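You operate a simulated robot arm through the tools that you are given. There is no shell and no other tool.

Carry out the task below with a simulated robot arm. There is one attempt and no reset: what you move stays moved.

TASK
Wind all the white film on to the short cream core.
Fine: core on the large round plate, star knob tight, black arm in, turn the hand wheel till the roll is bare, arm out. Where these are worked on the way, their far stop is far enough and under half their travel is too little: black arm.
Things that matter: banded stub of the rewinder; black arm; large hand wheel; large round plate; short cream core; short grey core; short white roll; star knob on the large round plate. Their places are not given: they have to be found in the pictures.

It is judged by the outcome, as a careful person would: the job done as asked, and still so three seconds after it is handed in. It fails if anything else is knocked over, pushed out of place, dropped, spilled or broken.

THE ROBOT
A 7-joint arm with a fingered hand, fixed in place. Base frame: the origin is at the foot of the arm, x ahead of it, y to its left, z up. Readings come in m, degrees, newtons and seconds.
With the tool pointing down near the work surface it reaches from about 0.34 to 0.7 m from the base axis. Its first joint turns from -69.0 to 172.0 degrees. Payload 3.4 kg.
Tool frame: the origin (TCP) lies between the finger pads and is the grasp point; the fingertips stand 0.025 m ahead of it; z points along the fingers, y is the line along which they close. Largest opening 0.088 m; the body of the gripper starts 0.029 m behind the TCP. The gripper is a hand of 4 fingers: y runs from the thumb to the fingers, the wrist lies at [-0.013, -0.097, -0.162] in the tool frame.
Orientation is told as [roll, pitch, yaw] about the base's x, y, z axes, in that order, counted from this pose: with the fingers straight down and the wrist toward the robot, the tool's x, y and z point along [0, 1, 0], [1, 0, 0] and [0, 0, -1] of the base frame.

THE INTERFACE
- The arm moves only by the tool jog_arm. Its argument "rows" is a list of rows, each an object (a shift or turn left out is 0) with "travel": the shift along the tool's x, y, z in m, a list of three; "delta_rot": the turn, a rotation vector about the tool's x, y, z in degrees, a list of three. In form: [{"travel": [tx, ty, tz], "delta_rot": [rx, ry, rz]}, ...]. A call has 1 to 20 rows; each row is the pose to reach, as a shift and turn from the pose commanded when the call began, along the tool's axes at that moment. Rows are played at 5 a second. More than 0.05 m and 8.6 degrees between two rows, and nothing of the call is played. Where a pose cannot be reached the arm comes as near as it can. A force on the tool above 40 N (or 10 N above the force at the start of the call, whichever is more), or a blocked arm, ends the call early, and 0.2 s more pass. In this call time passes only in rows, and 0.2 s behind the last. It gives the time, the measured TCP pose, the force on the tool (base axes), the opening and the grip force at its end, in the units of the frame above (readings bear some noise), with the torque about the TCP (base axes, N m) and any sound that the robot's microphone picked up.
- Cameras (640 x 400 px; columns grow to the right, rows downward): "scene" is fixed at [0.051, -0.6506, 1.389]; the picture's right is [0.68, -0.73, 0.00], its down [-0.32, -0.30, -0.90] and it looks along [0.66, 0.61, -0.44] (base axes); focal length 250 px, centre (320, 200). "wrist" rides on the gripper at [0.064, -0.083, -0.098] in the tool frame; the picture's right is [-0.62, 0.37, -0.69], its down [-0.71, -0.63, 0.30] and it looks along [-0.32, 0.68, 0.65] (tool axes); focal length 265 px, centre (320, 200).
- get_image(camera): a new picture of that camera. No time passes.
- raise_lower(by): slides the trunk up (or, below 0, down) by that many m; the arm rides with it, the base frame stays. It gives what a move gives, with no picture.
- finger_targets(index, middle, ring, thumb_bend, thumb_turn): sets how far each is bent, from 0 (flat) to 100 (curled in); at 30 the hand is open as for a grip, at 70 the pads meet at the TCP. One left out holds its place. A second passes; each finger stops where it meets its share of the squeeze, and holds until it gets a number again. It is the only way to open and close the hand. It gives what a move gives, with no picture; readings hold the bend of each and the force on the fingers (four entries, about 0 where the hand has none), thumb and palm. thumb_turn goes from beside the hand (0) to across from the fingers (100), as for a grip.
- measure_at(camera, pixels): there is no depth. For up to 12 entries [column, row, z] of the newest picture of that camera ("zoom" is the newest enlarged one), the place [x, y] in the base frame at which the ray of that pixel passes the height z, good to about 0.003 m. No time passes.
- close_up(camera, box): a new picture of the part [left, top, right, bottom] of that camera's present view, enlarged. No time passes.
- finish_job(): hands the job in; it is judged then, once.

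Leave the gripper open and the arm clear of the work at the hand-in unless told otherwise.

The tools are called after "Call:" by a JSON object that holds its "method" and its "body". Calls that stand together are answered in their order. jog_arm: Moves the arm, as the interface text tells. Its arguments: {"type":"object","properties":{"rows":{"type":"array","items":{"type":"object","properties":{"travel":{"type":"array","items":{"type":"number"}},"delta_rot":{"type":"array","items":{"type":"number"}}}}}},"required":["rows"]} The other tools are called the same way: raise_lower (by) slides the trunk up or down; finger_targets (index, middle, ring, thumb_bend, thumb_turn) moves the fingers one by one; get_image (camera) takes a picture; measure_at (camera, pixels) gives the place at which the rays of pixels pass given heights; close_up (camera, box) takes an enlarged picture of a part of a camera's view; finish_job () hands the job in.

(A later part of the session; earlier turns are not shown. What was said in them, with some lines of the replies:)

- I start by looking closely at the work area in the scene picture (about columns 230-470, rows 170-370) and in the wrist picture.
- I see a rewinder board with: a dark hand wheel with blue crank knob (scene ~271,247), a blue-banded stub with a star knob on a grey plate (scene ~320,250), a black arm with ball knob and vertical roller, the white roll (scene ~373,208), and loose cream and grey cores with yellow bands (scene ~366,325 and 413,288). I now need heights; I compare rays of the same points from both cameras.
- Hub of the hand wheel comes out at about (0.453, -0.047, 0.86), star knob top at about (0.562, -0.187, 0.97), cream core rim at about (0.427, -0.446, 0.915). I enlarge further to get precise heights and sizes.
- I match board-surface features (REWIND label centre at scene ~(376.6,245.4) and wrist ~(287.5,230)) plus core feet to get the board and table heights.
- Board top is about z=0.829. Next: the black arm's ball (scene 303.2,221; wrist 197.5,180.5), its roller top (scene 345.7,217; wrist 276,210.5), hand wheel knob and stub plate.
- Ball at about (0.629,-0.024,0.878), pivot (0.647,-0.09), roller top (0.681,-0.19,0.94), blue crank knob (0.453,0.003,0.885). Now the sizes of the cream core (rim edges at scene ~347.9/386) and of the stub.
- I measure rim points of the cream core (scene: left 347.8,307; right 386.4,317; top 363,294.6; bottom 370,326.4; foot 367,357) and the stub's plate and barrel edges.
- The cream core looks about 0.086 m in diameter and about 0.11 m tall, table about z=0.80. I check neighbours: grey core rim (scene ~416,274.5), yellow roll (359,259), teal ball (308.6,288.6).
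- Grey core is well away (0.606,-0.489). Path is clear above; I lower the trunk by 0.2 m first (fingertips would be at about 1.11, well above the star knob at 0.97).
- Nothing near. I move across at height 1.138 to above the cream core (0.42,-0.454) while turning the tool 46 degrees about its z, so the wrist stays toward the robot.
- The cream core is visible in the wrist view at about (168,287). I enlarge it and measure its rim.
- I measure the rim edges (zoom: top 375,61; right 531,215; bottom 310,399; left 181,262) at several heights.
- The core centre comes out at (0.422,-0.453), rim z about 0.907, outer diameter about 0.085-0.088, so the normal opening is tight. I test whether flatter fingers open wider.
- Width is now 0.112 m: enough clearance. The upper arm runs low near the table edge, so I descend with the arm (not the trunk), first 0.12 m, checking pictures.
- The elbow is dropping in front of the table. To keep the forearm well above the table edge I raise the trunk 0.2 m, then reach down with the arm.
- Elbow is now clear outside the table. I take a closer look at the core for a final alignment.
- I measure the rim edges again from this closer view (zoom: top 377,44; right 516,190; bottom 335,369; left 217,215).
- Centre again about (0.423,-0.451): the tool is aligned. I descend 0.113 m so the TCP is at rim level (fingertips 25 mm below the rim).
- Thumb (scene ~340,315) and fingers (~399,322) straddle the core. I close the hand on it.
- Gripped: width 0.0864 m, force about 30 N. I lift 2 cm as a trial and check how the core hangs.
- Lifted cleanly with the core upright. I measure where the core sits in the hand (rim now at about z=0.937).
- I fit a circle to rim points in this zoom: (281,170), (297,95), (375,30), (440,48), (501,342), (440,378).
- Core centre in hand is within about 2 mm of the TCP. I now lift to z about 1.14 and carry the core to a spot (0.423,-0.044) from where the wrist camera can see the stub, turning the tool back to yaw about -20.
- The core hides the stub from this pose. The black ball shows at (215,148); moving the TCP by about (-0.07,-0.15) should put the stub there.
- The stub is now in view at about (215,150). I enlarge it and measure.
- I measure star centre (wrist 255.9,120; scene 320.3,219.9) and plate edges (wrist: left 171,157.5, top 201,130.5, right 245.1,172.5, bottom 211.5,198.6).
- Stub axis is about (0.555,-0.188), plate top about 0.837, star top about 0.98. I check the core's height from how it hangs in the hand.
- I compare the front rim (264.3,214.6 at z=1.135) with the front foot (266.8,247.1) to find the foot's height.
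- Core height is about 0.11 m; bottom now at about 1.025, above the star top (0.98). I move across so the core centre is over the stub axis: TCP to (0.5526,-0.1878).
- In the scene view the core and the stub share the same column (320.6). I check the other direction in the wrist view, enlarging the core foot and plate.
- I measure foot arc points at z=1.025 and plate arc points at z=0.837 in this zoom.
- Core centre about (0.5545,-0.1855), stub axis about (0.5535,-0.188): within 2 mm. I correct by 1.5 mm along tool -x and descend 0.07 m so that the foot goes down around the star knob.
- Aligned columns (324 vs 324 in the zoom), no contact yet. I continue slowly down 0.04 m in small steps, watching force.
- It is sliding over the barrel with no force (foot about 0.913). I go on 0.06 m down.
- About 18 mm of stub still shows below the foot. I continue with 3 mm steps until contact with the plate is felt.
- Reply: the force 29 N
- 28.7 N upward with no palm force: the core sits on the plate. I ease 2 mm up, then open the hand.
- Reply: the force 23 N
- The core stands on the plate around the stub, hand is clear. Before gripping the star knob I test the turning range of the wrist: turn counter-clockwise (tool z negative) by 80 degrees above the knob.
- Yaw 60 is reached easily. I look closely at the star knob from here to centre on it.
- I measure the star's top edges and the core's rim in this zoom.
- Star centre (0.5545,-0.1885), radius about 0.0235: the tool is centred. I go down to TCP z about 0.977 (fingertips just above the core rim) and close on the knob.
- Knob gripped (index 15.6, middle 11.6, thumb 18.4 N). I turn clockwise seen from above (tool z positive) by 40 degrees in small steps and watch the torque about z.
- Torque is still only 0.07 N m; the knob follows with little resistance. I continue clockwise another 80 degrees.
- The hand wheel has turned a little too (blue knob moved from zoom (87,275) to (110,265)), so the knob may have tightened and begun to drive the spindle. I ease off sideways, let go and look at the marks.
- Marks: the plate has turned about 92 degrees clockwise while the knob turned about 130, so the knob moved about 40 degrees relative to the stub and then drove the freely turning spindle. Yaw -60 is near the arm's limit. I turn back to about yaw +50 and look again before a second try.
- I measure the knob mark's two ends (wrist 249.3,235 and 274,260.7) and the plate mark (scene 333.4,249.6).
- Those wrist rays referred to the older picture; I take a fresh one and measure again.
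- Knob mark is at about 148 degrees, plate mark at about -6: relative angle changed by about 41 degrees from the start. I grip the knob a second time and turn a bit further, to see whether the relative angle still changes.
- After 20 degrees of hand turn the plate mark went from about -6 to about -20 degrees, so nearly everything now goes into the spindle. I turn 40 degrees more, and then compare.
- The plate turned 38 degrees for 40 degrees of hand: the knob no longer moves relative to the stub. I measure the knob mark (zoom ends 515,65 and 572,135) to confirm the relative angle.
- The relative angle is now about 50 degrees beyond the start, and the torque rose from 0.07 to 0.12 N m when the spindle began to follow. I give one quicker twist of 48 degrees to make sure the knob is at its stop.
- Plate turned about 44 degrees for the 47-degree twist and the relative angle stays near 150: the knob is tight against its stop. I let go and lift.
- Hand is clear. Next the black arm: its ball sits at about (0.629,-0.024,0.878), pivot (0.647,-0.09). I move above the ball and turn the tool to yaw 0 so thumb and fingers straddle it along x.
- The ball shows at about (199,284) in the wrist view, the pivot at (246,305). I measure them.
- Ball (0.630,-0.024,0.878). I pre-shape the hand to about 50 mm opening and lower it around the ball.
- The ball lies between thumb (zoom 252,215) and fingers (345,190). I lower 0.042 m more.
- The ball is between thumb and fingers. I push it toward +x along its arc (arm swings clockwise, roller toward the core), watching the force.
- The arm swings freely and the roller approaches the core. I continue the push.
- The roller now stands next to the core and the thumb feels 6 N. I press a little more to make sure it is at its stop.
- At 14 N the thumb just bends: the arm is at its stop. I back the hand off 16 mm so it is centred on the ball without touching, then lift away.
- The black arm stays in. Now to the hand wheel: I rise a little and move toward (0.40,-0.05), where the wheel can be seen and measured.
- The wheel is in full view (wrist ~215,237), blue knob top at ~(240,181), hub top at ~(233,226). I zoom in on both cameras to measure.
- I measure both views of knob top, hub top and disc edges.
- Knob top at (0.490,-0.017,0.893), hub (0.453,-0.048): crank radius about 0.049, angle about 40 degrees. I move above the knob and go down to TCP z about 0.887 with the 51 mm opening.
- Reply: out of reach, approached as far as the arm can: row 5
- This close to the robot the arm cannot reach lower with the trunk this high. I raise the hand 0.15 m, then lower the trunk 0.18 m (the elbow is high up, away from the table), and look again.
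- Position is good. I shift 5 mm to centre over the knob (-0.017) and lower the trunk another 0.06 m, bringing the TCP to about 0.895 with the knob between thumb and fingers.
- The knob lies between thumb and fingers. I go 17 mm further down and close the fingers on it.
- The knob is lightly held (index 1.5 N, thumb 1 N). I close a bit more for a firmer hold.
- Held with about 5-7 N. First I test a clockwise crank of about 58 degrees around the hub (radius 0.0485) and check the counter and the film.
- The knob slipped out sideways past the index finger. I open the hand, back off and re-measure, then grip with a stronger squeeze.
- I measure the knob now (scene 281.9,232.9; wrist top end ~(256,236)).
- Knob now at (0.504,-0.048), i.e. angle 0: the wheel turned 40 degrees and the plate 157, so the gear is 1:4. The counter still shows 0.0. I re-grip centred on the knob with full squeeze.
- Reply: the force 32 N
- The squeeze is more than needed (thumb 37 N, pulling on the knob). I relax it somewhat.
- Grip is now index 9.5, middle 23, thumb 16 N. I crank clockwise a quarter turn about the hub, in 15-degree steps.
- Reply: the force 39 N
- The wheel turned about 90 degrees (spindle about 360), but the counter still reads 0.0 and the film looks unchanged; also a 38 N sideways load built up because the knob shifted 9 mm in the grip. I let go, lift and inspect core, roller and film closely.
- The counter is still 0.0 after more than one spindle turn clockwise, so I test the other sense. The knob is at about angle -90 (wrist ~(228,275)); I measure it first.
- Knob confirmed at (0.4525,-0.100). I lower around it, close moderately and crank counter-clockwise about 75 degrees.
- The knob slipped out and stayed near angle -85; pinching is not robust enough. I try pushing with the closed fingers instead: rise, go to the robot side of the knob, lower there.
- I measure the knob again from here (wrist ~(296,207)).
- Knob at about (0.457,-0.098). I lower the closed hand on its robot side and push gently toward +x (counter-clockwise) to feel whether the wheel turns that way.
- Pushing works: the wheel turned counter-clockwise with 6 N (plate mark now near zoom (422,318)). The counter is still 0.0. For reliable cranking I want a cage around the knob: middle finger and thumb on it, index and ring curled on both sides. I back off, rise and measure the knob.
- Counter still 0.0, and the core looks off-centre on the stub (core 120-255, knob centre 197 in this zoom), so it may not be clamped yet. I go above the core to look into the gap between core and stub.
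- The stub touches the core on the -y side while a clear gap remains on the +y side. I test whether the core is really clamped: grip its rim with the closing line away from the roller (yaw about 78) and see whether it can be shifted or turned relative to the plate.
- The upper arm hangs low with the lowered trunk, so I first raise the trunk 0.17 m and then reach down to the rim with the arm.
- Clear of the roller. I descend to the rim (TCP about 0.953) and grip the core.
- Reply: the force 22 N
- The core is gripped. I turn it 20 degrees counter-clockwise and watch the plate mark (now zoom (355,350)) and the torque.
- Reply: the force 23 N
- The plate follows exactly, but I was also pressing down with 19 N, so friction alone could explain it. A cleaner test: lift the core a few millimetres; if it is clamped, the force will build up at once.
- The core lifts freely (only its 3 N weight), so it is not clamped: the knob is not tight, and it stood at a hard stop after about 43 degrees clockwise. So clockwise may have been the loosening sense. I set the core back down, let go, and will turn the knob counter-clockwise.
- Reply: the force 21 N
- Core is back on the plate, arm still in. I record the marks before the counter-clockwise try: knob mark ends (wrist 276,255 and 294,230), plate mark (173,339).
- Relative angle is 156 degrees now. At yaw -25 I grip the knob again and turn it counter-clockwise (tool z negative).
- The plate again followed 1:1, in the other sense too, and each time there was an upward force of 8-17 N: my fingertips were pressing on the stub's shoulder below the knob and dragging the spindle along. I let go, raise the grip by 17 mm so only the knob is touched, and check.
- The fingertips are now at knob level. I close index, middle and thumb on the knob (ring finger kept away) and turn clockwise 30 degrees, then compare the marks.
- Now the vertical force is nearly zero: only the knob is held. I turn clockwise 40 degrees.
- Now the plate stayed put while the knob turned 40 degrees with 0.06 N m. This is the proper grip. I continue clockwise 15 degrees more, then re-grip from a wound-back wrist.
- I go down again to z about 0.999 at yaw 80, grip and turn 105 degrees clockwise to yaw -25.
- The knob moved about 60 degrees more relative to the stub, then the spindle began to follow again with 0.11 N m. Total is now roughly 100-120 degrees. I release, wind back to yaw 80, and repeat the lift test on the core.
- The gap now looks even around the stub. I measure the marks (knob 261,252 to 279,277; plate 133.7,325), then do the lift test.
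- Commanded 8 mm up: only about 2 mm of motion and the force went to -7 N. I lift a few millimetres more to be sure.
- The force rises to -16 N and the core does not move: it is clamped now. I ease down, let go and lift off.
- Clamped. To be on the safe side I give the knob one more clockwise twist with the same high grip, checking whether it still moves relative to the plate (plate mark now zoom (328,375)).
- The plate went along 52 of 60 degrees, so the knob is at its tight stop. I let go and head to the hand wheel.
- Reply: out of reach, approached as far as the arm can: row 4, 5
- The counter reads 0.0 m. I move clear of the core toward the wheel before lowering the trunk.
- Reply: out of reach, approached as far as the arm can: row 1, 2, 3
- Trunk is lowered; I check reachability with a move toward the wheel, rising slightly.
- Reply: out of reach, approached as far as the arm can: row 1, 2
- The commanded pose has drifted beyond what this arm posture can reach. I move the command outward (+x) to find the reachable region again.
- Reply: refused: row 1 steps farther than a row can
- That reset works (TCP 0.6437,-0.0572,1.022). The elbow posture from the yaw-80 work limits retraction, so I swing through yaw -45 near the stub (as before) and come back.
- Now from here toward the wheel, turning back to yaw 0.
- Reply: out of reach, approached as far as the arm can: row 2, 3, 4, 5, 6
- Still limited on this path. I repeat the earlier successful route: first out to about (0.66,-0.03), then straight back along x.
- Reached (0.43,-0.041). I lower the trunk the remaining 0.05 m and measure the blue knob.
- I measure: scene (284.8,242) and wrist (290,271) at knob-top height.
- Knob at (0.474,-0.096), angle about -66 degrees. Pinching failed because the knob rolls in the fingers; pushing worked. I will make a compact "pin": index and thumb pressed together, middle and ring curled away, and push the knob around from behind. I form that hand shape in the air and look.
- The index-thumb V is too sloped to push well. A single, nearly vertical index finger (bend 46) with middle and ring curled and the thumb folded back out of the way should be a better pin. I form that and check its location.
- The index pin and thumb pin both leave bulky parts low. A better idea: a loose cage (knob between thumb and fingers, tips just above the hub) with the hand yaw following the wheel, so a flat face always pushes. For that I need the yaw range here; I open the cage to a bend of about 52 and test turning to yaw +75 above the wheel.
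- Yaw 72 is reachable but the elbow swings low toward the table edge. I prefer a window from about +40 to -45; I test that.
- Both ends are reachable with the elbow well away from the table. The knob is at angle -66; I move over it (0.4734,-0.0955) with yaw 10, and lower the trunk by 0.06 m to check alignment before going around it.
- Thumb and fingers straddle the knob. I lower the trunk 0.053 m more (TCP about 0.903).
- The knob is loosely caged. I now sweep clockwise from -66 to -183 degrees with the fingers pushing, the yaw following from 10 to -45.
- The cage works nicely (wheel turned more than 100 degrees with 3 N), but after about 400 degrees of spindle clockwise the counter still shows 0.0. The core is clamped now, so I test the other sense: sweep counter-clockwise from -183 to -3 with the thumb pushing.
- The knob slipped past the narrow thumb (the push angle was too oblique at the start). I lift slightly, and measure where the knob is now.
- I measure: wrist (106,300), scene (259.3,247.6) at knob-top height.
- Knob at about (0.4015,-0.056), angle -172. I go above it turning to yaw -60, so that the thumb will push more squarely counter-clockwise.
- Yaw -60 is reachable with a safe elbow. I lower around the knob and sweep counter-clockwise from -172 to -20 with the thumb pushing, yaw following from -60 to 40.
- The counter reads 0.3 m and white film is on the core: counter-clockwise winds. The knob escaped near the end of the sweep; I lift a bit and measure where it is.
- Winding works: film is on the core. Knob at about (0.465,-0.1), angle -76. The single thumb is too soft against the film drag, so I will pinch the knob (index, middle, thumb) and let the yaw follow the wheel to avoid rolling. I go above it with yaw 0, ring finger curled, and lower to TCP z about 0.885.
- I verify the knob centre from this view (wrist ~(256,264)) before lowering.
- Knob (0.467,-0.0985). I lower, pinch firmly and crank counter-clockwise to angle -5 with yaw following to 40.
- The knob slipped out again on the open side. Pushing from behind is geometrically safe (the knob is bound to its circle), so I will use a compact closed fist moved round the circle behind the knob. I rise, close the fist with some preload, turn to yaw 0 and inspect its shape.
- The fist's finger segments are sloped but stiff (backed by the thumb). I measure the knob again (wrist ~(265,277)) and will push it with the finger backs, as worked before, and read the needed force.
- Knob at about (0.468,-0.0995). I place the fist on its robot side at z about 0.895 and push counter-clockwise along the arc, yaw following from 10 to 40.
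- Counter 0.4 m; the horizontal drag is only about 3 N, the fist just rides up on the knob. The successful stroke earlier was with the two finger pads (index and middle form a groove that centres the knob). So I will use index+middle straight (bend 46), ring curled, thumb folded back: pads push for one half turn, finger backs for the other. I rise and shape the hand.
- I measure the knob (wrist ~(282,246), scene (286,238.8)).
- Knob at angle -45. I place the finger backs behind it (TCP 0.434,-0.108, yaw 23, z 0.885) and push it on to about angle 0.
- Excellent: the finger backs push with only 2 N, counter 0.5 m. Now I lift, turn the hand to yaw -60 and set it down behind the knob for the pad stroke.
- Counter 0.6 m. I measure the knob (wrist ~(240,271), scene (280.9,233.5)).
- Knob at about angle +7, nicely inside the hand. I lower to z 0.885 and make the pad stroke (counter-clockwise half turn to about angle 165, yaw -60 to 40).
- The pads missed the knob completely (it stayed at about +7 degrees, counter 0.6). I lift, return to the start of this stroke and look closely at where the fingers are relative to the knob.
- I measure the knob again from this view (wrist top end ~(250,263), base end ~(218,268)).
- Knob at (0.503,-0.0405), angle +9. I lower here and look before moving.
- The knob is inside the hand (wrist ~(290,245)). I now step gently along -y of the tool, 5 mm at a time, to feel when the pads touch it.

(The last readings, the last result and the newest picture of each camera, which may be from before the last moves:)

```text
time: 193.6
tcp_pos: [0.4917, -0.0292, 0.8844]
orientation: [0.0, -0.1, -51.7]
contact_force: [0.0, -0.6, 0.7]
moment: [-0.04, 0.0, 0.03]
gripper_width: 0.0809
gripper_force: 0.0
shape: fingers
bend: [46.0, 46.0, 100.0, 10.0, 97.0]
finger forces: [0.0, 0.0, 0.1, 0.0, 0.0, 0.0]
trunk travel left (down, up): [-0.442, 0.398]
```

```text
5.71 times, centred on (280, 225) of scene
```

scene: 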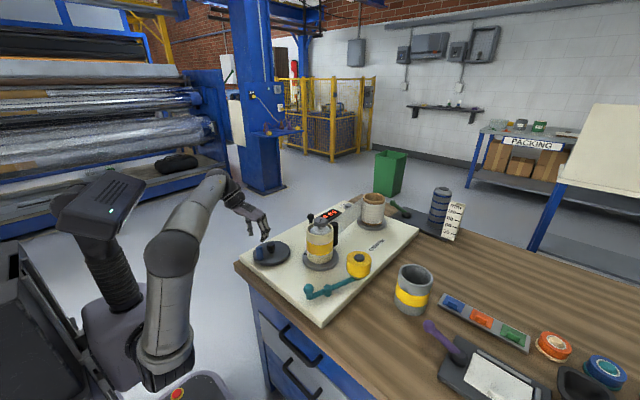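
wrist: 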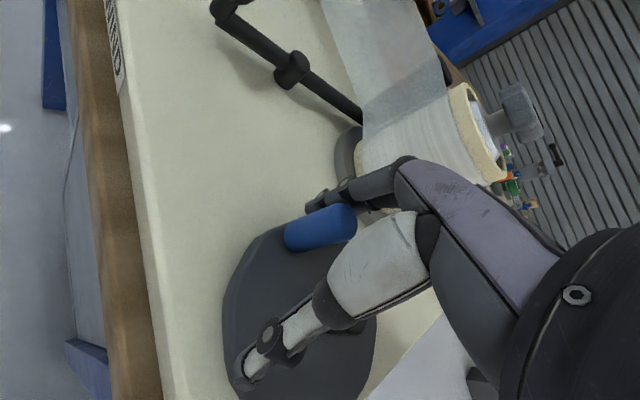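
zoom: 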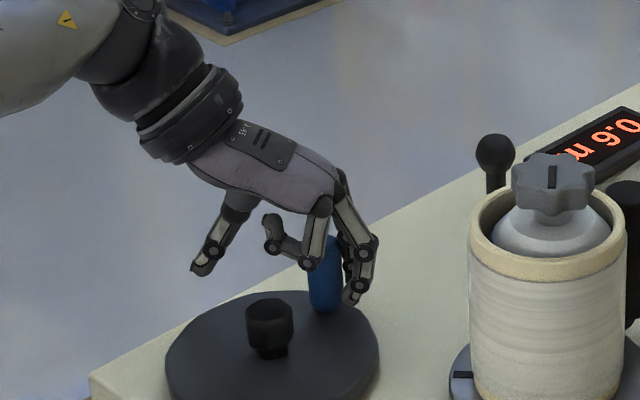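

Pads are just about to touch. I continue 10 mm in the same direction.

Call:
{"method": "jog_arm", "body": {"rows": [{"travel": [0.0, -0.005, 0]}, {"travel": [0.0, -0.01, 0]}]}}

Call:
{"method": "get_image", "body": {"camera": "wrist"}}

Call:
{"method": "close_up", "body": {"camera": "scene", "box": [240, 190, 320, 260]}}

```text
time: 194.2
tcp_pos: [0.4875, -0.022, 0.8846]
orientation: [0.0, 0.0, -51.8]
contact_force: [9.4, -4.3, 0.4]
moment: [0.0, 0.06, 0.14]
gripper_width: 0.0859
gripper_force: 4.8
shape: fingers
bend: [40.0, 45.0, 100.0, 10.0, 97.0]
finger forces: [8.2, 1.1, 0.0, 0.0, 0.0, 0.1]
trunk travel left (down, up): [-0.442, 0.398]
```

```text
taken
```

wrist: 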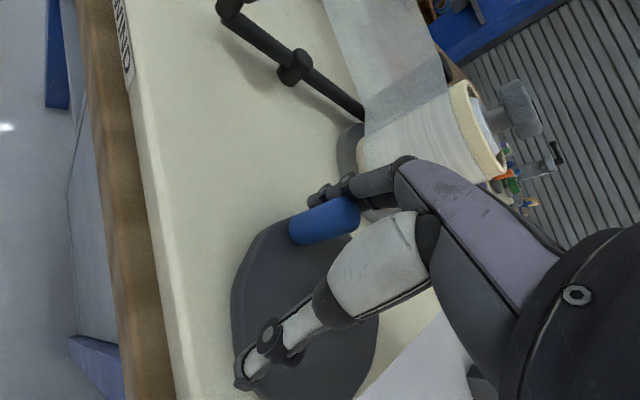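

```text
5.71 times, centred on (280, 225) of scene
```

zoom: 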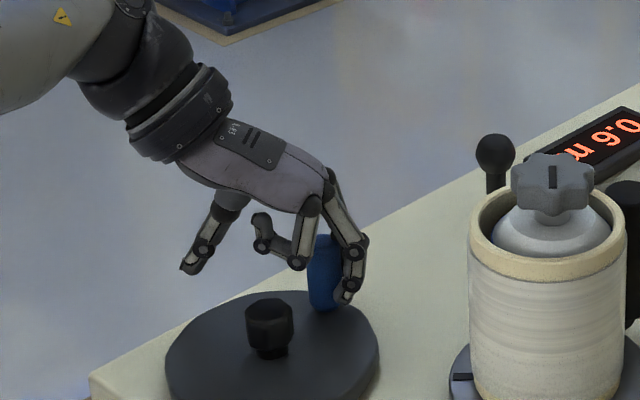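

Contact is there: the knob wedges between index and middle with 8 N on the index, so the two fingers alone are soft. For this half turn I let the thumb press the knob into the groove between index and middle. I move back 24 mm to centre on the knob and close lightly.

Call:
{"method": "jog_arm", "body": {"rows": [{"travel": [0.0003, 0.012, 0]}, {"travel": [0.0006, 0.024, 0]}]}}

Call:
{"method": "finger_targets", "body": {"index": 76, "middle": 76, "ring": 100, "thumb_bend": 74}}

Call:
{"method": "get_image", "body": {"camera": "wrist"}}

Call:
{"method": "close_up", "body": {"camera": "scene", "box": [240, 190, 320, 260]}}

```text
time: 194.8
tcp_pos: [0.502, -0.0395, 0.8843]
orientation: [0.0, 0.0, -51.9]
contact_force: [0.9, -0.3, 0.1]
moment: [0.06, 0.01, 0.01]
gripper_width: 0.0809
gripper_force: 0.2
shape: fingers
bend: [46.0, 46.0, 100.0, 10.0, 97.0]
finger forces: [0.0, 0.0, 0.0, 0.1, 0.0, 0.0]
trunk travel left (down, up): [-0.442, 0.398]
```

```text
time: 195.8
tcp_pos: [0.5015, -0.0388, 0.8836]
orientation: [-0.1, 0.1, -51.8]
contact_force: [-7.9, 0.7, -12.3]
moment: [-0.07, 0.08, 0.11]
gripper_width: 0.0142
gripper_force: 13.5
shape: fingers
bend: [74.0, 75.0, 100.0, 59.0, 96.0]
finger forces: [6.3, 5.3, 0.1, 0.0, 14.0, 0.0]
trunk travel left (down, up): [-0.442, 0.398]
```

```text
taken
```

wrist: 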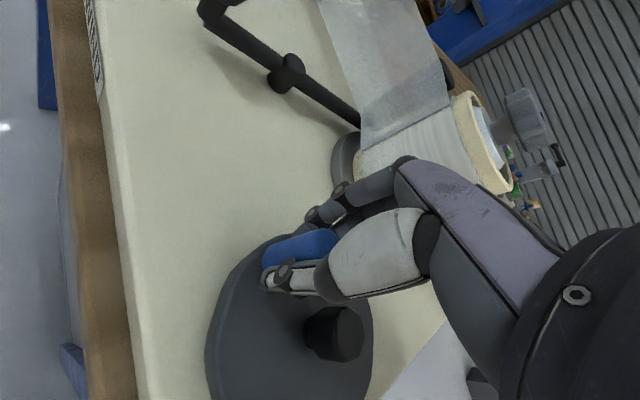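

```text
5.71 times, centred on (280, 225) of scene
```

zoom: 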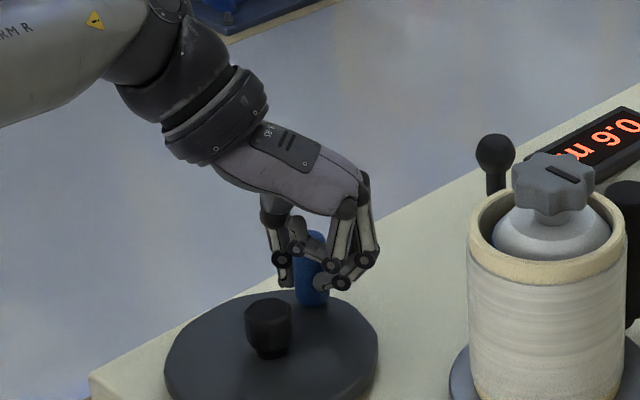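

The knob is trapped between thumb (14 N) and index+middle. I run the half-turn stroke with yaw following to 40.

Call:
{"method": "jog_arm", "body": {"rows": [{"travel": [0.0048, -0.0118, 0], "delta_rot": [0, 0, -8.35]}, {"travel": [0.0066, -0.0244, 0], "delta_rot": [0, 0, -16.7]}, {"travel": [0.0052, -0.037, 0], "delta_rot": [0, 0, -25.05]}, {"travel": [0.0007, -0.0489, 0], "delta_rot": [0, 0, -33.4]}, {"travel": [-0.0065, -0.0593, 0], "delta_rot": [0, 0, -41.75]}, {"travel": [-0.0161, -0.0677, 0], "delta_rot": [0, 0, -50.1]}, {"travel": [-0.0274, -0.0735, 0], "delta_rot": [0, 0, -58.45]}, {"travel": [-0.0398, -0.0764, 0], "delta_rot": [0, 0, -66.8]}, {"travel": [-0.0525, -0.0761, 0], "delta_rot": [0, 0, -75.15]}, {"travel": [-0.0647, -0.0727, 0], "delta_rot": [0, 0, -83.5]}, {"travel": [-0.0758, -0.0664, 0], "delta_rot": [0, 0, -91.85]}]}}

Call:
{"method": "get_image", "body": {"camera": "wrist"}}

Call:
{"method": "close_up", "body": {"camera": "scene", "box": [230, 180, 390, 280]}}

```text
time: 198.2
tcp_pos: [0.4051, -0.0356, 0.8859]
orientation: [0.1, -0.1, 40.2]
contact_force: [10.9, -1.9, -0.9]
moment: [-0.02, -0.25, 0.01]
gripper_width: 0.0135
gripper_force: 16.1
shape: fingers
bend: [74.0, 74.0, 100.0, 62.0, 97.0]
finger forces: [9.8, 12.8, 0.0, 0.0, 9.8, 0.0]
trunk travel left (down, up): [-0.442, 0.398]
```

```text
taken
```

wrist: 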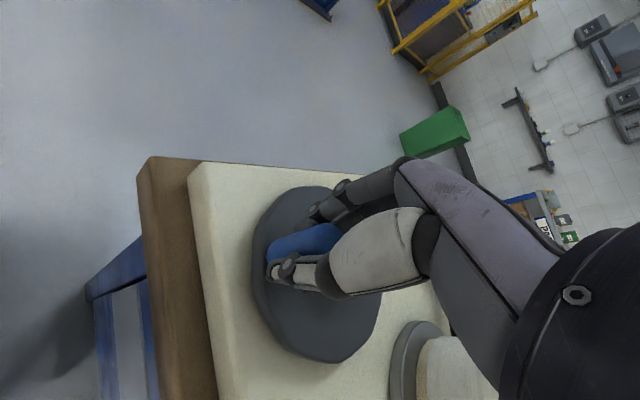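

```text
4.00 times, centred on (310, 230) of scene
```

zoom: 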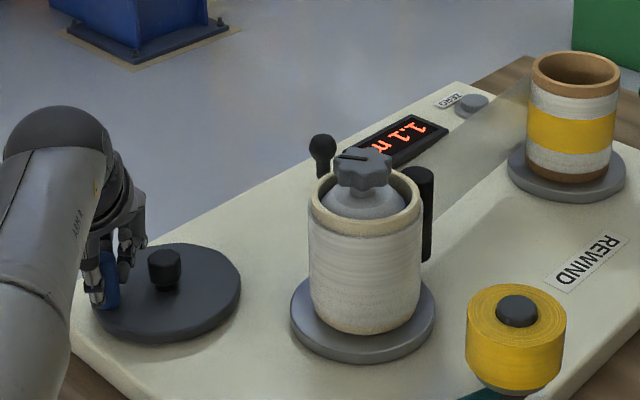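

Excellent: counter 1.1 m, knob still held, and the supply roll's core is starting to show. I open, lift, swing the hand back to yaw -60 behind the knob for the finger-back stroke.

Call:
{"method": "finger_targets", "body": {"index": 46, "middle": 46, "ring": 100, "thumb_bend": 10}}

Call:
{"method": "jog_arm", "body": {"rows": [{"travel": [0, 0, -0.03]}, {"travel": [0, 0, -0.06]}, {"travel": [0.0075, 0.001, -0.06], "delta_rot": [0, 0, 8.35]}, {"travel": [0.015, 0.002, -0.06], "delta_rot": [0, 0, 16.7]}, {"travel": [0.0225, 0.003, -0.06], "delta_rot": [0, 0, 25.05]}, {"travel": [0.03, 0.004, -0.06], "delta_rot": [0, 0, 33.4]}, {"travel": [0.0375, 0.005, -0.06], "delta_rot": [0, 0, 41.75]}, {"travel": [0.045, 0.006, -0.06], "delta_rot": [0, 0, 50.1]}, {"travel": [0.0525, 0.007, -0.06], "delta_rot": [0, 0, 58.45]}, {"travel": [0.0601, 0.0082, -0.06], "delta_rot": [0, 0, 66.8]}, {"travel": [0.0601, 0.0082, -0.06], "delta_rot": [0, 0, 75.15]}, {"travel": [0.0601, 0.0082, -0.06], "delta_rot": [0, 0, 83.5]}, {"travel": [0.0601, 0.0082, -0.06], "delta_rot": [0, 0, 91.85]}, {"travel": [0.0601, 0.0082, -0.06], "delta_rot": [0, 0, 100.2]}]}}

Call:
{"method": "get_image", "body": {"camera": "wrist"}}

Call:
{"method": "close_up", "body": {"camera": "scene", "box": [230, 180, 390, 280]}}

```text
time: 199.2
tcp_pos: [0.4019, -0.0357, 0.8859]
orientation: [0.0, 0.0, 40.0]
contact_force: [0.3, -0.7, -1.5]
moment: [0.01, -0.02, 0.0]
gripper_width: 0.0806
gripper_force: 0.0
shape: fingers
bend: [46.0, 46.0, 100.0, 10.0, 97.0]
finger forces: [0.0, 0.0, 0.0, 0.1, 0.0, 0.0]
trunk travel left (down, up): [-0.442, 0.398]
```

```text
time: 202.2
tcp_pos: [0.3689, 0.0166, 0.9448]
orientation: [0.0, -0.1, -60.4]
contact_force: [0.0, 0.2, 0.1]
moment: [0.04, 0.0, 0.0]
gripper_width: 0.0804
gripper_force: 0.0
shape: fingers
bend: [46.0, 46.0, 100.0, 10.0, 97.0]
finger forces: [0.0, 0.1, 0.0, 0.1, 0.0, 0.1]
trunk travel left (down, up): [-0.442, 0.398]
```

```text
taken
```

wrist: 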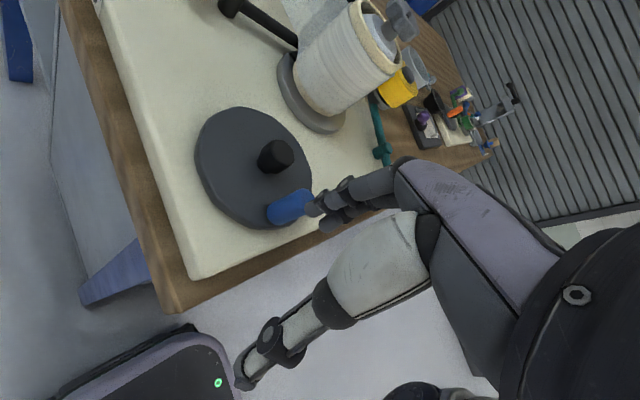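

```text
4.00 times, centred on (310, 230) of scene
```

zoom: 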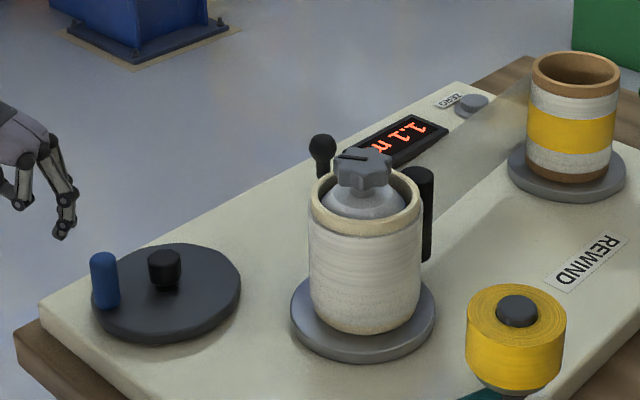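

I measure the knob (wrist ~(303,203), scene (255.8,245)).

Call:
{"method": "measure_at", "body": {"camera": "wrist", "pixels": [[304, 202, 0.893], [276, 214, 0.847]]}}

Call:
{"method": "measure_at", "body": {"camera": "scene", "pixels": [[255.8, 245, 0.893]]}}

```text
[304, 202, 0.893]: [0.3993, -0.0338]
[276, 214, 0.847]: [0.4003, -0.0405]
```

```text
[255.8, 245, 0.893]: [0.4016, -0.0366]
```

Knob at angle 166, fingers clear behind it. I lower to z 0.885 and push it counter-clockwise with the finger backs to about angle 0.

Call:
{"method": "jog_arm", "body": {"rows": [{"travel": [0, 0, 0.03]}, {"travel": [0, 0, 0.06]}]}}

Call:
{"method": "jog_arm", "body": {"rows": [{"travel": [-0.0058, 0.015, 0], "delta_rot": [0, 0, -4]}, {"travel": [-0.0116, 0.0291, 0], "delta_rot": [0, 0, -8.3]}, {"travel": [-0.0229, 0.0429, 0], "delta_rot": [0, 0, -16.7]}, {"travel": [-0.0307, 0.0586, 0], "delta_rot": [0, 0, -25]}, {"travel": [-0.0345, 0.075, 0], "delta_rot": [0, 0, -33.3]}, {"travel": [-0.0345, 0.0913, 0], "delta_rot": [0, 0, -41.7]}, {"travel": [-0.0307, 0.1065, 0], "delta_rot": [0, 0, -50]}, {"travel": [-0.0238, 0.1198, 0], "delta_rot": [0, 0, -58.3]}, {"travel": [-0.0143, 0.1306, 0], "delta_rot": [0, 0, -66.7]}, {"travel": [-0.0031, 0.1385, 0], "delta_rot": [0, 0, -75]}, {"travel": [0.009, 0.143, 0], "delta_rot": [0, 0, -83.3]}, {"travel": [0.0212, 0.1443, 0], "delta_rot": [0, 0, -91.7]}, {"travel": [0.0325, 0.1424, 0], "delta_rot": [0, 0, -100]}, {"travel": [0.0422, 0.1377, 0], "delta_rot": [0, 0, -108]}]}}

Call:
{"method": "get_image", "body": {"camera": "wrist"}}

Call:
{"method": "close_up", "body": {"camera": "scene", "box": [230, 180, 390, 280]}}

```text
time: 202.8
tcp_pos: [0.3697, 0.0177, 0.8862]
orientation: [0.0, 0.0, -60.1]
contact_force: [0.4, -0.7, -0.7]
moment: [-0.01, -0.04, 0.0]
gripper_width: 0.0803
gripper_force: 0.1
shape: fingers
bend: [46.0, 46.0, 100.0, 10.0, 97.0]
finger forces: [0.1, 0.1, 0.0, 0.0, 0.0, 0.0]
trunk travel left (down, up): [-0.442, 0.398]
```

```text
time: 205.8
tcp_pos: [0.4737, -0.0825, 0.885]
orientation: [0.1, -0.1, 48.0]
contact_force: [-0.6, -3.5, 0.2]
moment: [0.0, 0.01, -0.06]
gripper_width: 0.0766
gripper_force: 3.3
shape: fingers
bend: [50.0, 45.0, 100.0, 10.0, 97.0]
finger forces: [3.0, 2.9, 0.0, 0.0, 0.0, 0.1]
trunk travel left (down, up): [-0.442, 0.398]
```

```text
taken
```

wrist: 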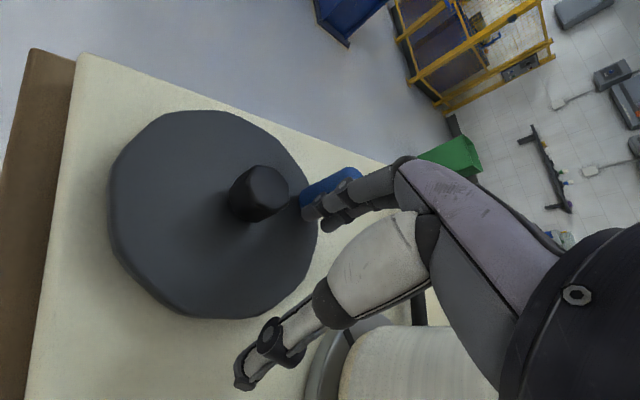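

```text
4.00 times, centred on (310, 230) of scene
```

zoom: 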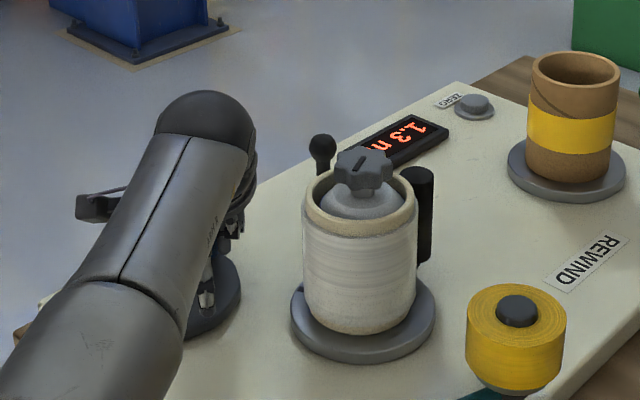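

The supply roll is bare (brown core with its band), the web is gone, counter 1.3 m. I verify with a close look before leaving the wheel.

Call:
{"method": "close_up", "body": {"camera": "scene", "box": [290, 180, 402, 270]}}

Call:
{"method": "jog_arm", "body": {"rows": [{"travel": [0, -0.008, 0]}, {"travel": [0, -0.01, -0.04]}, {"travel": [0, -0.01, -0.08]}]}}

Call:
{"method": "close_up", "body": {"camera": "scene", "box": [270, 180, 420, 275]}}

```text
4.44 times, centred on (346, 225) of scene
```

zoom: 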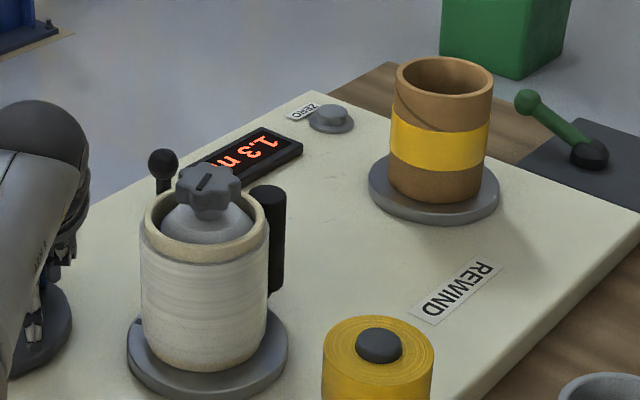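

```text
time: 206.6
tcp_pos: [0.4677, -0.0877, 0.9665]
orientation: [0.0, 0.0, 48.0]
contact_force: [-0.4, -0.1, -0.3]
moment: [0.04, -0.04, -0.01]
gripper_width: 0.0804
gripper_force: 0.1
shape: fingers
bend: [46.0, 46.0, 100.0, 10.0, 97.0]
finger forces: [0.0, 0.0, 0.1, 0.0, 0.1, 0.0]
trunk travel left (down, up): [-0.442, 0.398]
```

```text
4.21 times, centred on (345, 228) of scene
```

zoom: 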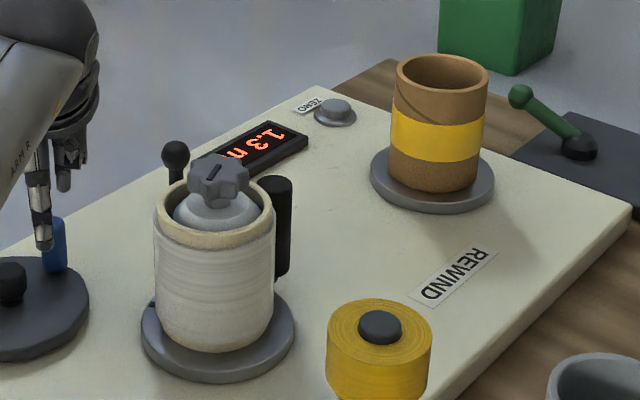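

The roll is bare. Now the black arm out. I raise the trunk back up for a safe traverse, set the finger opening, and then move toward the black ball at yaw 0.

Call:
{"method": "raise_lower", "body": {"by": 0.28}}

Call:
{"method": "finger_targets", "body": {"index": 46, "middle": 46, "ring": 46, "thumb_bend": 40}}

Call:
{"method": "jog_arm", "body": {"rows": [{"travel": [0.0, 0.02, 0.02], "delta_rot": [0, 0, 8]}, {"travel": [0.0, 0.04, 0.04], "delta_rot": [0, 0, 16]}, {"travel": [-0.01, 0.07, 0.07], "delta_rot": [0, 0, 24]}, {"travel": [-0.03, 0.1, 0.1], "delta_rot": [0, 0, 32]}, {"travel": [-0.06, 0.125, 0.12], "delta_rot": [0, 0, 40]}, {"travel": [-0.09, 0.145, 0.14], "delta_rot": [0, 0, 48]}, {"travel": [-0.1118, 0.1743, 0.16], "delta_rot": [0, 0, 48]}]}}

Call:
{"method": "get_image", "body": {"camera": "wrist"}}

Call:
{"method": "get_image", "body": {"camera": "scene"}}

```text
time: 209.5
tcp_pos: [0.4683, -0.0896, 1.2474]
orientation: [0.0, 0.0, 47.8]
contact_force: [-0.1, -0.1, -0.3]
moment: [-0.02, 0.01, -0.03]
gripper_width: 0.0806
gripper_force: 0.1
shape: fingers
bend: [46.0, 46.0, 100.0, 10.0, 97.0]
finger forces: [0.0, 0.1, 0.0, 0.1, 0.0, 0.0]
trunk travel left (down, up): [-0.722, 0.118]
```

```text
time: 210.5
tcp_pos: [0.4681, -0.0889, 1.2462]
orientation: [0.1, 0.0, 47.7]
contact_force: [0.1, 0.6, 0.8]
moment: [0.0, -0.01, 0.0]
gripper_width: 0.0572
gripper_force: 0.0
shape: fingers
bend: [46.0, 46.0, 46.0, 40.0, 97.0]
finger forces: [0.0, 0.0, 0.0, 0.0, 0.0, 0.0]
trunk travel left (down, up): [-0.722, 0.118]
```

```text
time: 212.1
tcp_pos: [0.6673, -0.0353, 1.0842]
orientation: [0.0, 0.2, -0.2]
contact_force: [-0.3, 0.0, -0.4]
moment: [0.01, 0.0, -0.01]
gripper_width: 0.0572
gripper_force: 0.1
shape: fingers
bend: [46.0, 46.0, 46.0, 40.0, 97.0]
finger forces: [0.0, 0.0, 0.0, 0.0, 0.1, 0.0]
trunk travel left (down, up): [-0.722, 0.118]
```

```text
taken
```

wrist: 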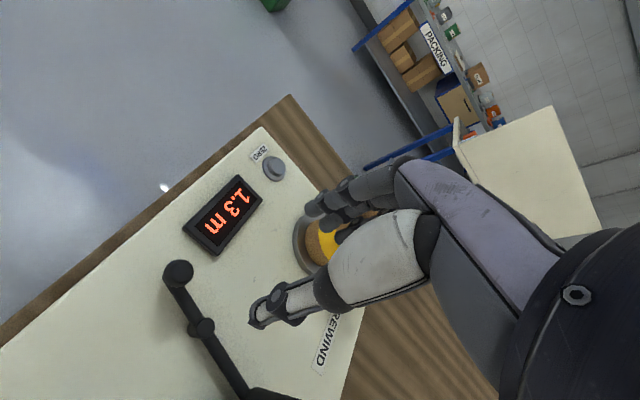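

```text
taken
```

scene: 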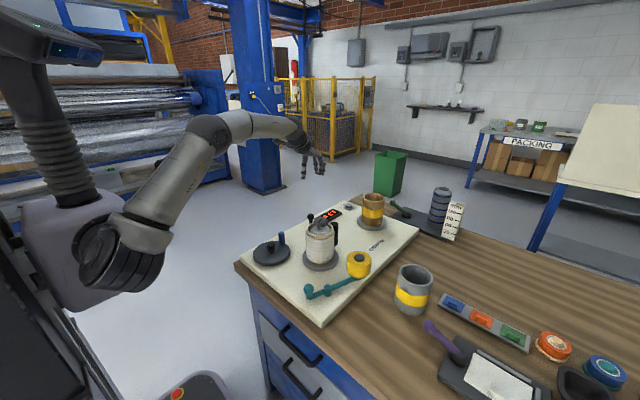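

Counter 1.3 m. I measure the ball (wrist ~(178,272)).

Call:
{"method": "measure_at", "body": {"camera": "wrist", "pixels": [[178, 272, 0.878], [202, 326, 0.862]]}}

Call:
{"method": "close_up", "body": {"camera": "scene", "box": [280, 190, 376, 270]}}

```text
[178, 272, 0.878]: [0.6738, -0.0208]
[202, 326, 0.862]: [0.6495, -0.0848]
```

```text
5.00 times, centred on (328, 230) of scene
```

zoom: 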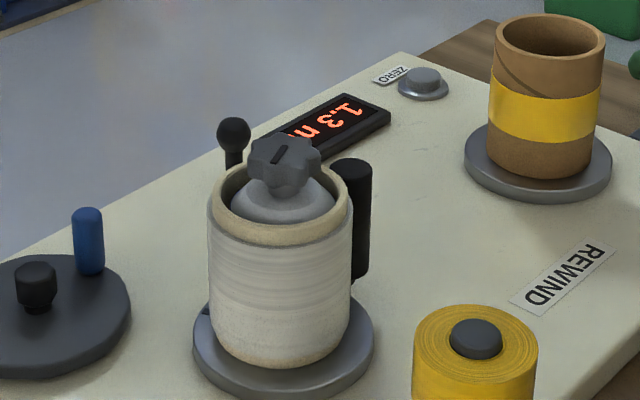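

Ball at (0.674,-0.0215), pivot (0.6495,-0.085). I lower around the ball.

Call:
{"method": "jog_arm", "body": {"rows": [{"travel": [0.0138, 0.0065, 0.04]}, {"travel": [0.0138, 0.0065, 0.08]}, {"travel": [0.0138, 0.0065, 0.12]}, {"travel": [0.0138, 0.0065, 0.155]}, {"travel": [0.0138, 0.0065, 0.18]}, {"travel": [0.0138, 0.0065, 0.199]}]}}

Call:
{"method": "get_image", "body": {"camera": "wrist"}}

Call:
{"method": "close_up", "body": {"camera": "scene", "box": [280, 180, 376, 260]}}

```text
time: 213.5
tcp_pos: [0.6747, -0.0202, 0.8868]
orientation: [0.0, -0.1, -0.2]
contact_force: [0.2, 0.5, -1.0]
moment: [-0.04, 0.0, 0.01]
gripper_width: 0.0571
gripper_force: 0.0
shape: fingers
bend: [46.0, 46.0, 46.0, 40.0, 97.0]
finger forces: [0.0, 0.0, 0.0, 0.0, 0.1, 0.0]
trunk travel left (down, up): [-0.722, 0.118]
```

```text
taken
```

wrist: 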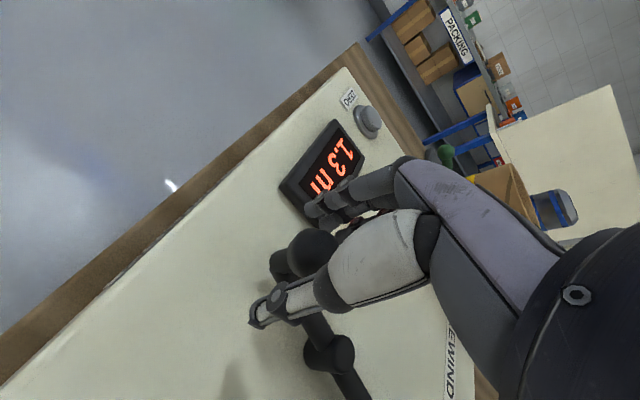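

```text
5.00 times, centred on (328, 220) of scene
```

zoom: 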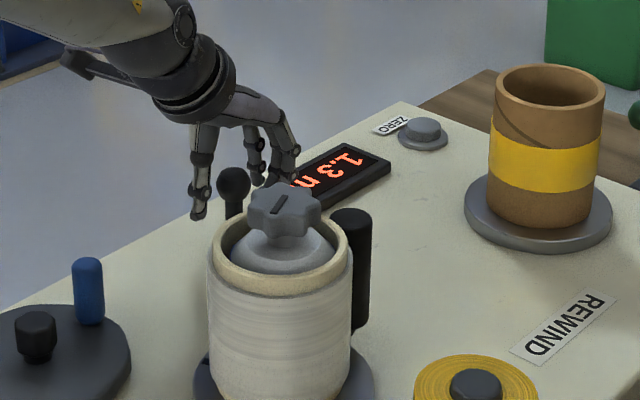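

The ball is between thumb and fingers. I pull it back toward -x along its arc (arm out).

Call:
{"method": "jog_arm", "body": {"rows": [{"travel": [0.0006, -0.012, 0]}, {"travel": [0.0012, -0.0222, 0]}, {"travel": [0.0027, -0.0304, 0]}, {"travel": [0.0032, -0.0387, 0]}, {"travel": [0.0027, -0.047, 0]}, {"travel": [0.0012, -0.0552, 0]}, {"travel": [-0.0009, -0.062, 0]}]}}

Call:
{"method": "get_image", "body": {"camera": "wrist"}}

Call:
{"method": "close_up", "body": {"camera": "scene", "box": [280, 180, 376, 260]}}

```text
time: 215.1
tcp_pos: [0.6121, -0.0225, 0.8873]
orientation: [0.0, -0.1, -0.2]
contact_force: [2.7, 1.6, 0.7]
moment: [-0.02, -0.03, 0.04]
gripper_width: 0.061
gripper_force: 2.0
shape: fingers
bend: [43.0, 46.0, 46.0, 40.0, 97.0]
finger forces: [3.6, 0.0, 0.1, 0.0, 0.1, 0.0]
trunk travel left (down, up): [-0.722, 0.118]
```

```text
taken
```

wrist: 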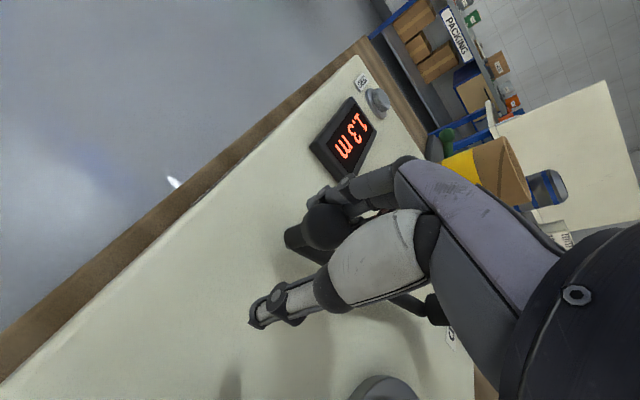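

```text
5.00 times, centred on (328, 220) of scene
```

zoom: 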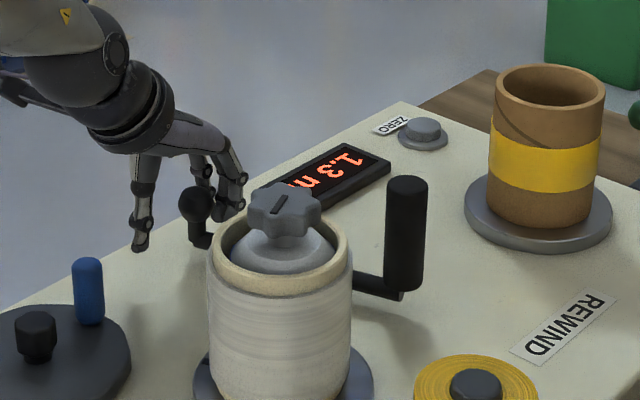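

The arm has swung out, roller away from the core. I press a bit more to reach its out stop.

Call:
{"method": "jog_arm", "body": {"rows": [{"travel": [-0.001, -0.005, 0]}, {"travel": [-0.002, -0.01, 0]}, {"travel": [-0.003, -0.014, 0]}]}}

Call:
{"method": "close_up", "body": {"camera": "scene", "box": [280, 180, 376, 260]}}

```text
time: 215.9
tcp_pos: [0.6027, -0.023, 0.8859]
orientation: [0.0, -0.1, -0.1]
contact_force: [18.2, 4.2, -0.1]
moment: [0.0, -0.13, 0.1]
gripper_width: 0.0719
gripper_force: 8.8
shape: fingers
bend: [31.0, 43.0, 46.0, 40.0, 97.0]
finger forces: [14.4, 2.9, 0.0, 0.0, 0.0, 0.1]
trunk travel left (down, up): [-0.722, 0.118]
```

```text
5.00 times, centred on (328, 220) of scene
```

zoom: 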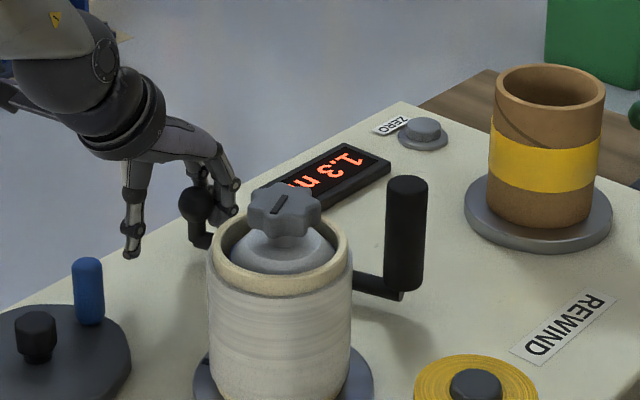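

At its out stop (18 N, no more motion). I back off 2 cm so the hand is centred, lift away and open the hand.

Call:
{"method": "jog_arm", "body": {"rows": [{"travel": [0.001, 0.01, 0]}, {"travel": [0.001, 0.022, 0]}, {"travel": [0.001, 0.022, -0.03]}, {"travel": [0.001, 0.022, -0.07]}, {"travel": [0.001, 0.022, -0.11]}, {"travel": [0.001, 0.022, -0.15]}, {"travel": [0.001, 0.022, -0.19]}]}}

Call:
{"method": "finger_targets", "body": {"index": 30, "middle": 30, "ring": 30, "thumb_bend": 30}}

Call:
{"method": "jog_arm", "body": {"rows": [{"travel": [0, -0.04, -0.03]}, {"travel": [0, -0.08, -0.06]}, {"travel": [0, -0.12, -0.09]}, {"travel": [0, -0.16, -0.11]}, {"travel": [0, -0.2, -0.13]}, {"travel": [0, -0.23, -0.15]}]}}

Call:
{"method": "get_image", "body": {"camera": "scene"}}

Call:
{"method": "get_image", "body": {"camera": "wrist"}}

Call:
{"method": "close_up", "body": {"camera": "scene", "box": [240, 180, 400, 280]}}

```text
time: 217.5
tcp_pos: [0.6165, -0.023, 1.0778]
orientation: [0.0, 0.0, -0.2]
contact_force: [0.8, -1.2, -0.8]
moment: [0.02, 0.04, -0.01]
gripper_width: 0.0573
gripper_force: 0.1
shape: fingers
bend: [46.0, 46.0, 46.0, 40.0, 97.0]
finger forces: [0.0, 0.0, 0.0, 0.0, 0.0, 0.0]
trunk travel left (down, up): [-0.722, 0.118]
```

```text
time: 218.5
tcp_pos: [0.6183, -0.0229, 1.0781]
orientation: [0.0, 0.0, -0.2]
contact_force: [-0.5, 0.3, -0.4]
moment: [0.02, 0.01, 0.03]
gripper_width: 0.0841
gripper_force: 0.0
shape: fingers
bend: [30.0, 30.0, 30.0, 30.0, 97.0]
finger forces: [0.0, 0.0, 0.0, 0.0, 0.1, 0.0]
trunk travel left (down, up): [-0.722, 0.118]
```

```text
time: 219.9
tcp_pos: [0.3904, -0.0235, 1.229]
orientation: [0.0, -0.1, -0.2]
contact_force: [0.2, 0.1, -1.0]
moment: [0.02, 0.02, 0.01]
gripper_width: 0.0846
gripper_force: 0.1
shape: fingers
bend: [30.0, 30.0, 30.0, 30.0, 97.0]
finger forces: [0.0, 0.0, 0.1, 0.0, 0.0, 0.0]
trunk travel left (down, up): [-0.722, 0.118]
```

```text
taken
```

scene: 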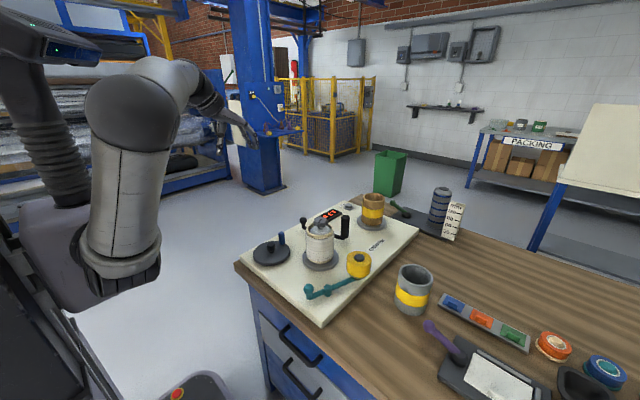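

```text
taken
```

wrist: 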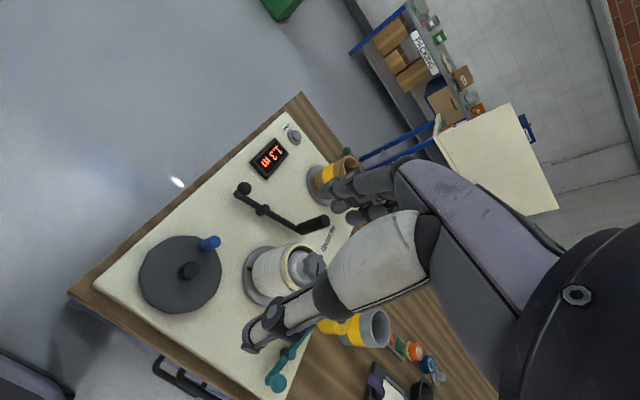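

```text
4.00 times, centred on (320, 230) of scene
```

zoom: 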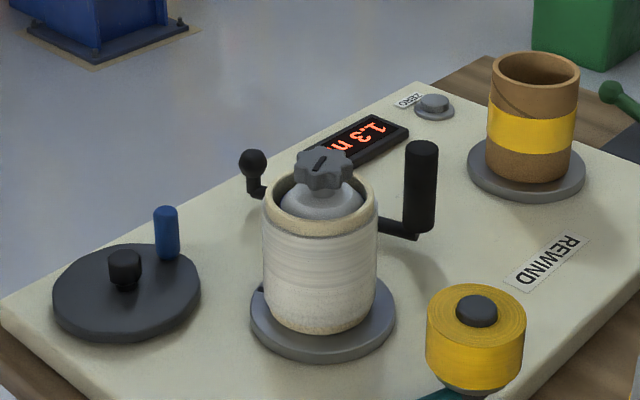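

Final check: all film is on the cream core on the plate, the supply roll is bare, the counter shows 1.3 m, the black arm is back at its out stop (ball at 303.8,220.8, as at the start), the knob is tight, nothing else has moved, and the hand is open and clear. I hand the job in.

Call:
{"method": "finish_job", "body": {}}

```text
The job is handed in.
```

The white film is wound onto the short cream core and I've handed the job in. The supply roll is bare and the counter reads 1.3 m.

- **Core and knob:** The cream core sits on the large round plate with the star knob tight. My first tightening didn't clamp it because my fingertips were dragging the spindle round. I tightened it again, and the core then held against a 16 N upward pull.
- **Winding direction:** Only turning the hand wheel counter-clockwise winds film on. I turned it and the spindle clockwise a few times before finding this out; the counter stayed at 0.0 m through those.
- **Black arm:** It was in against the core during winding and is now back at its out stop, where it started.
- **Everything else:** The grey core, teal arm, yellow roll and the other things on the bench look unmoved in the final pictures. The hand is open and clear of the work.
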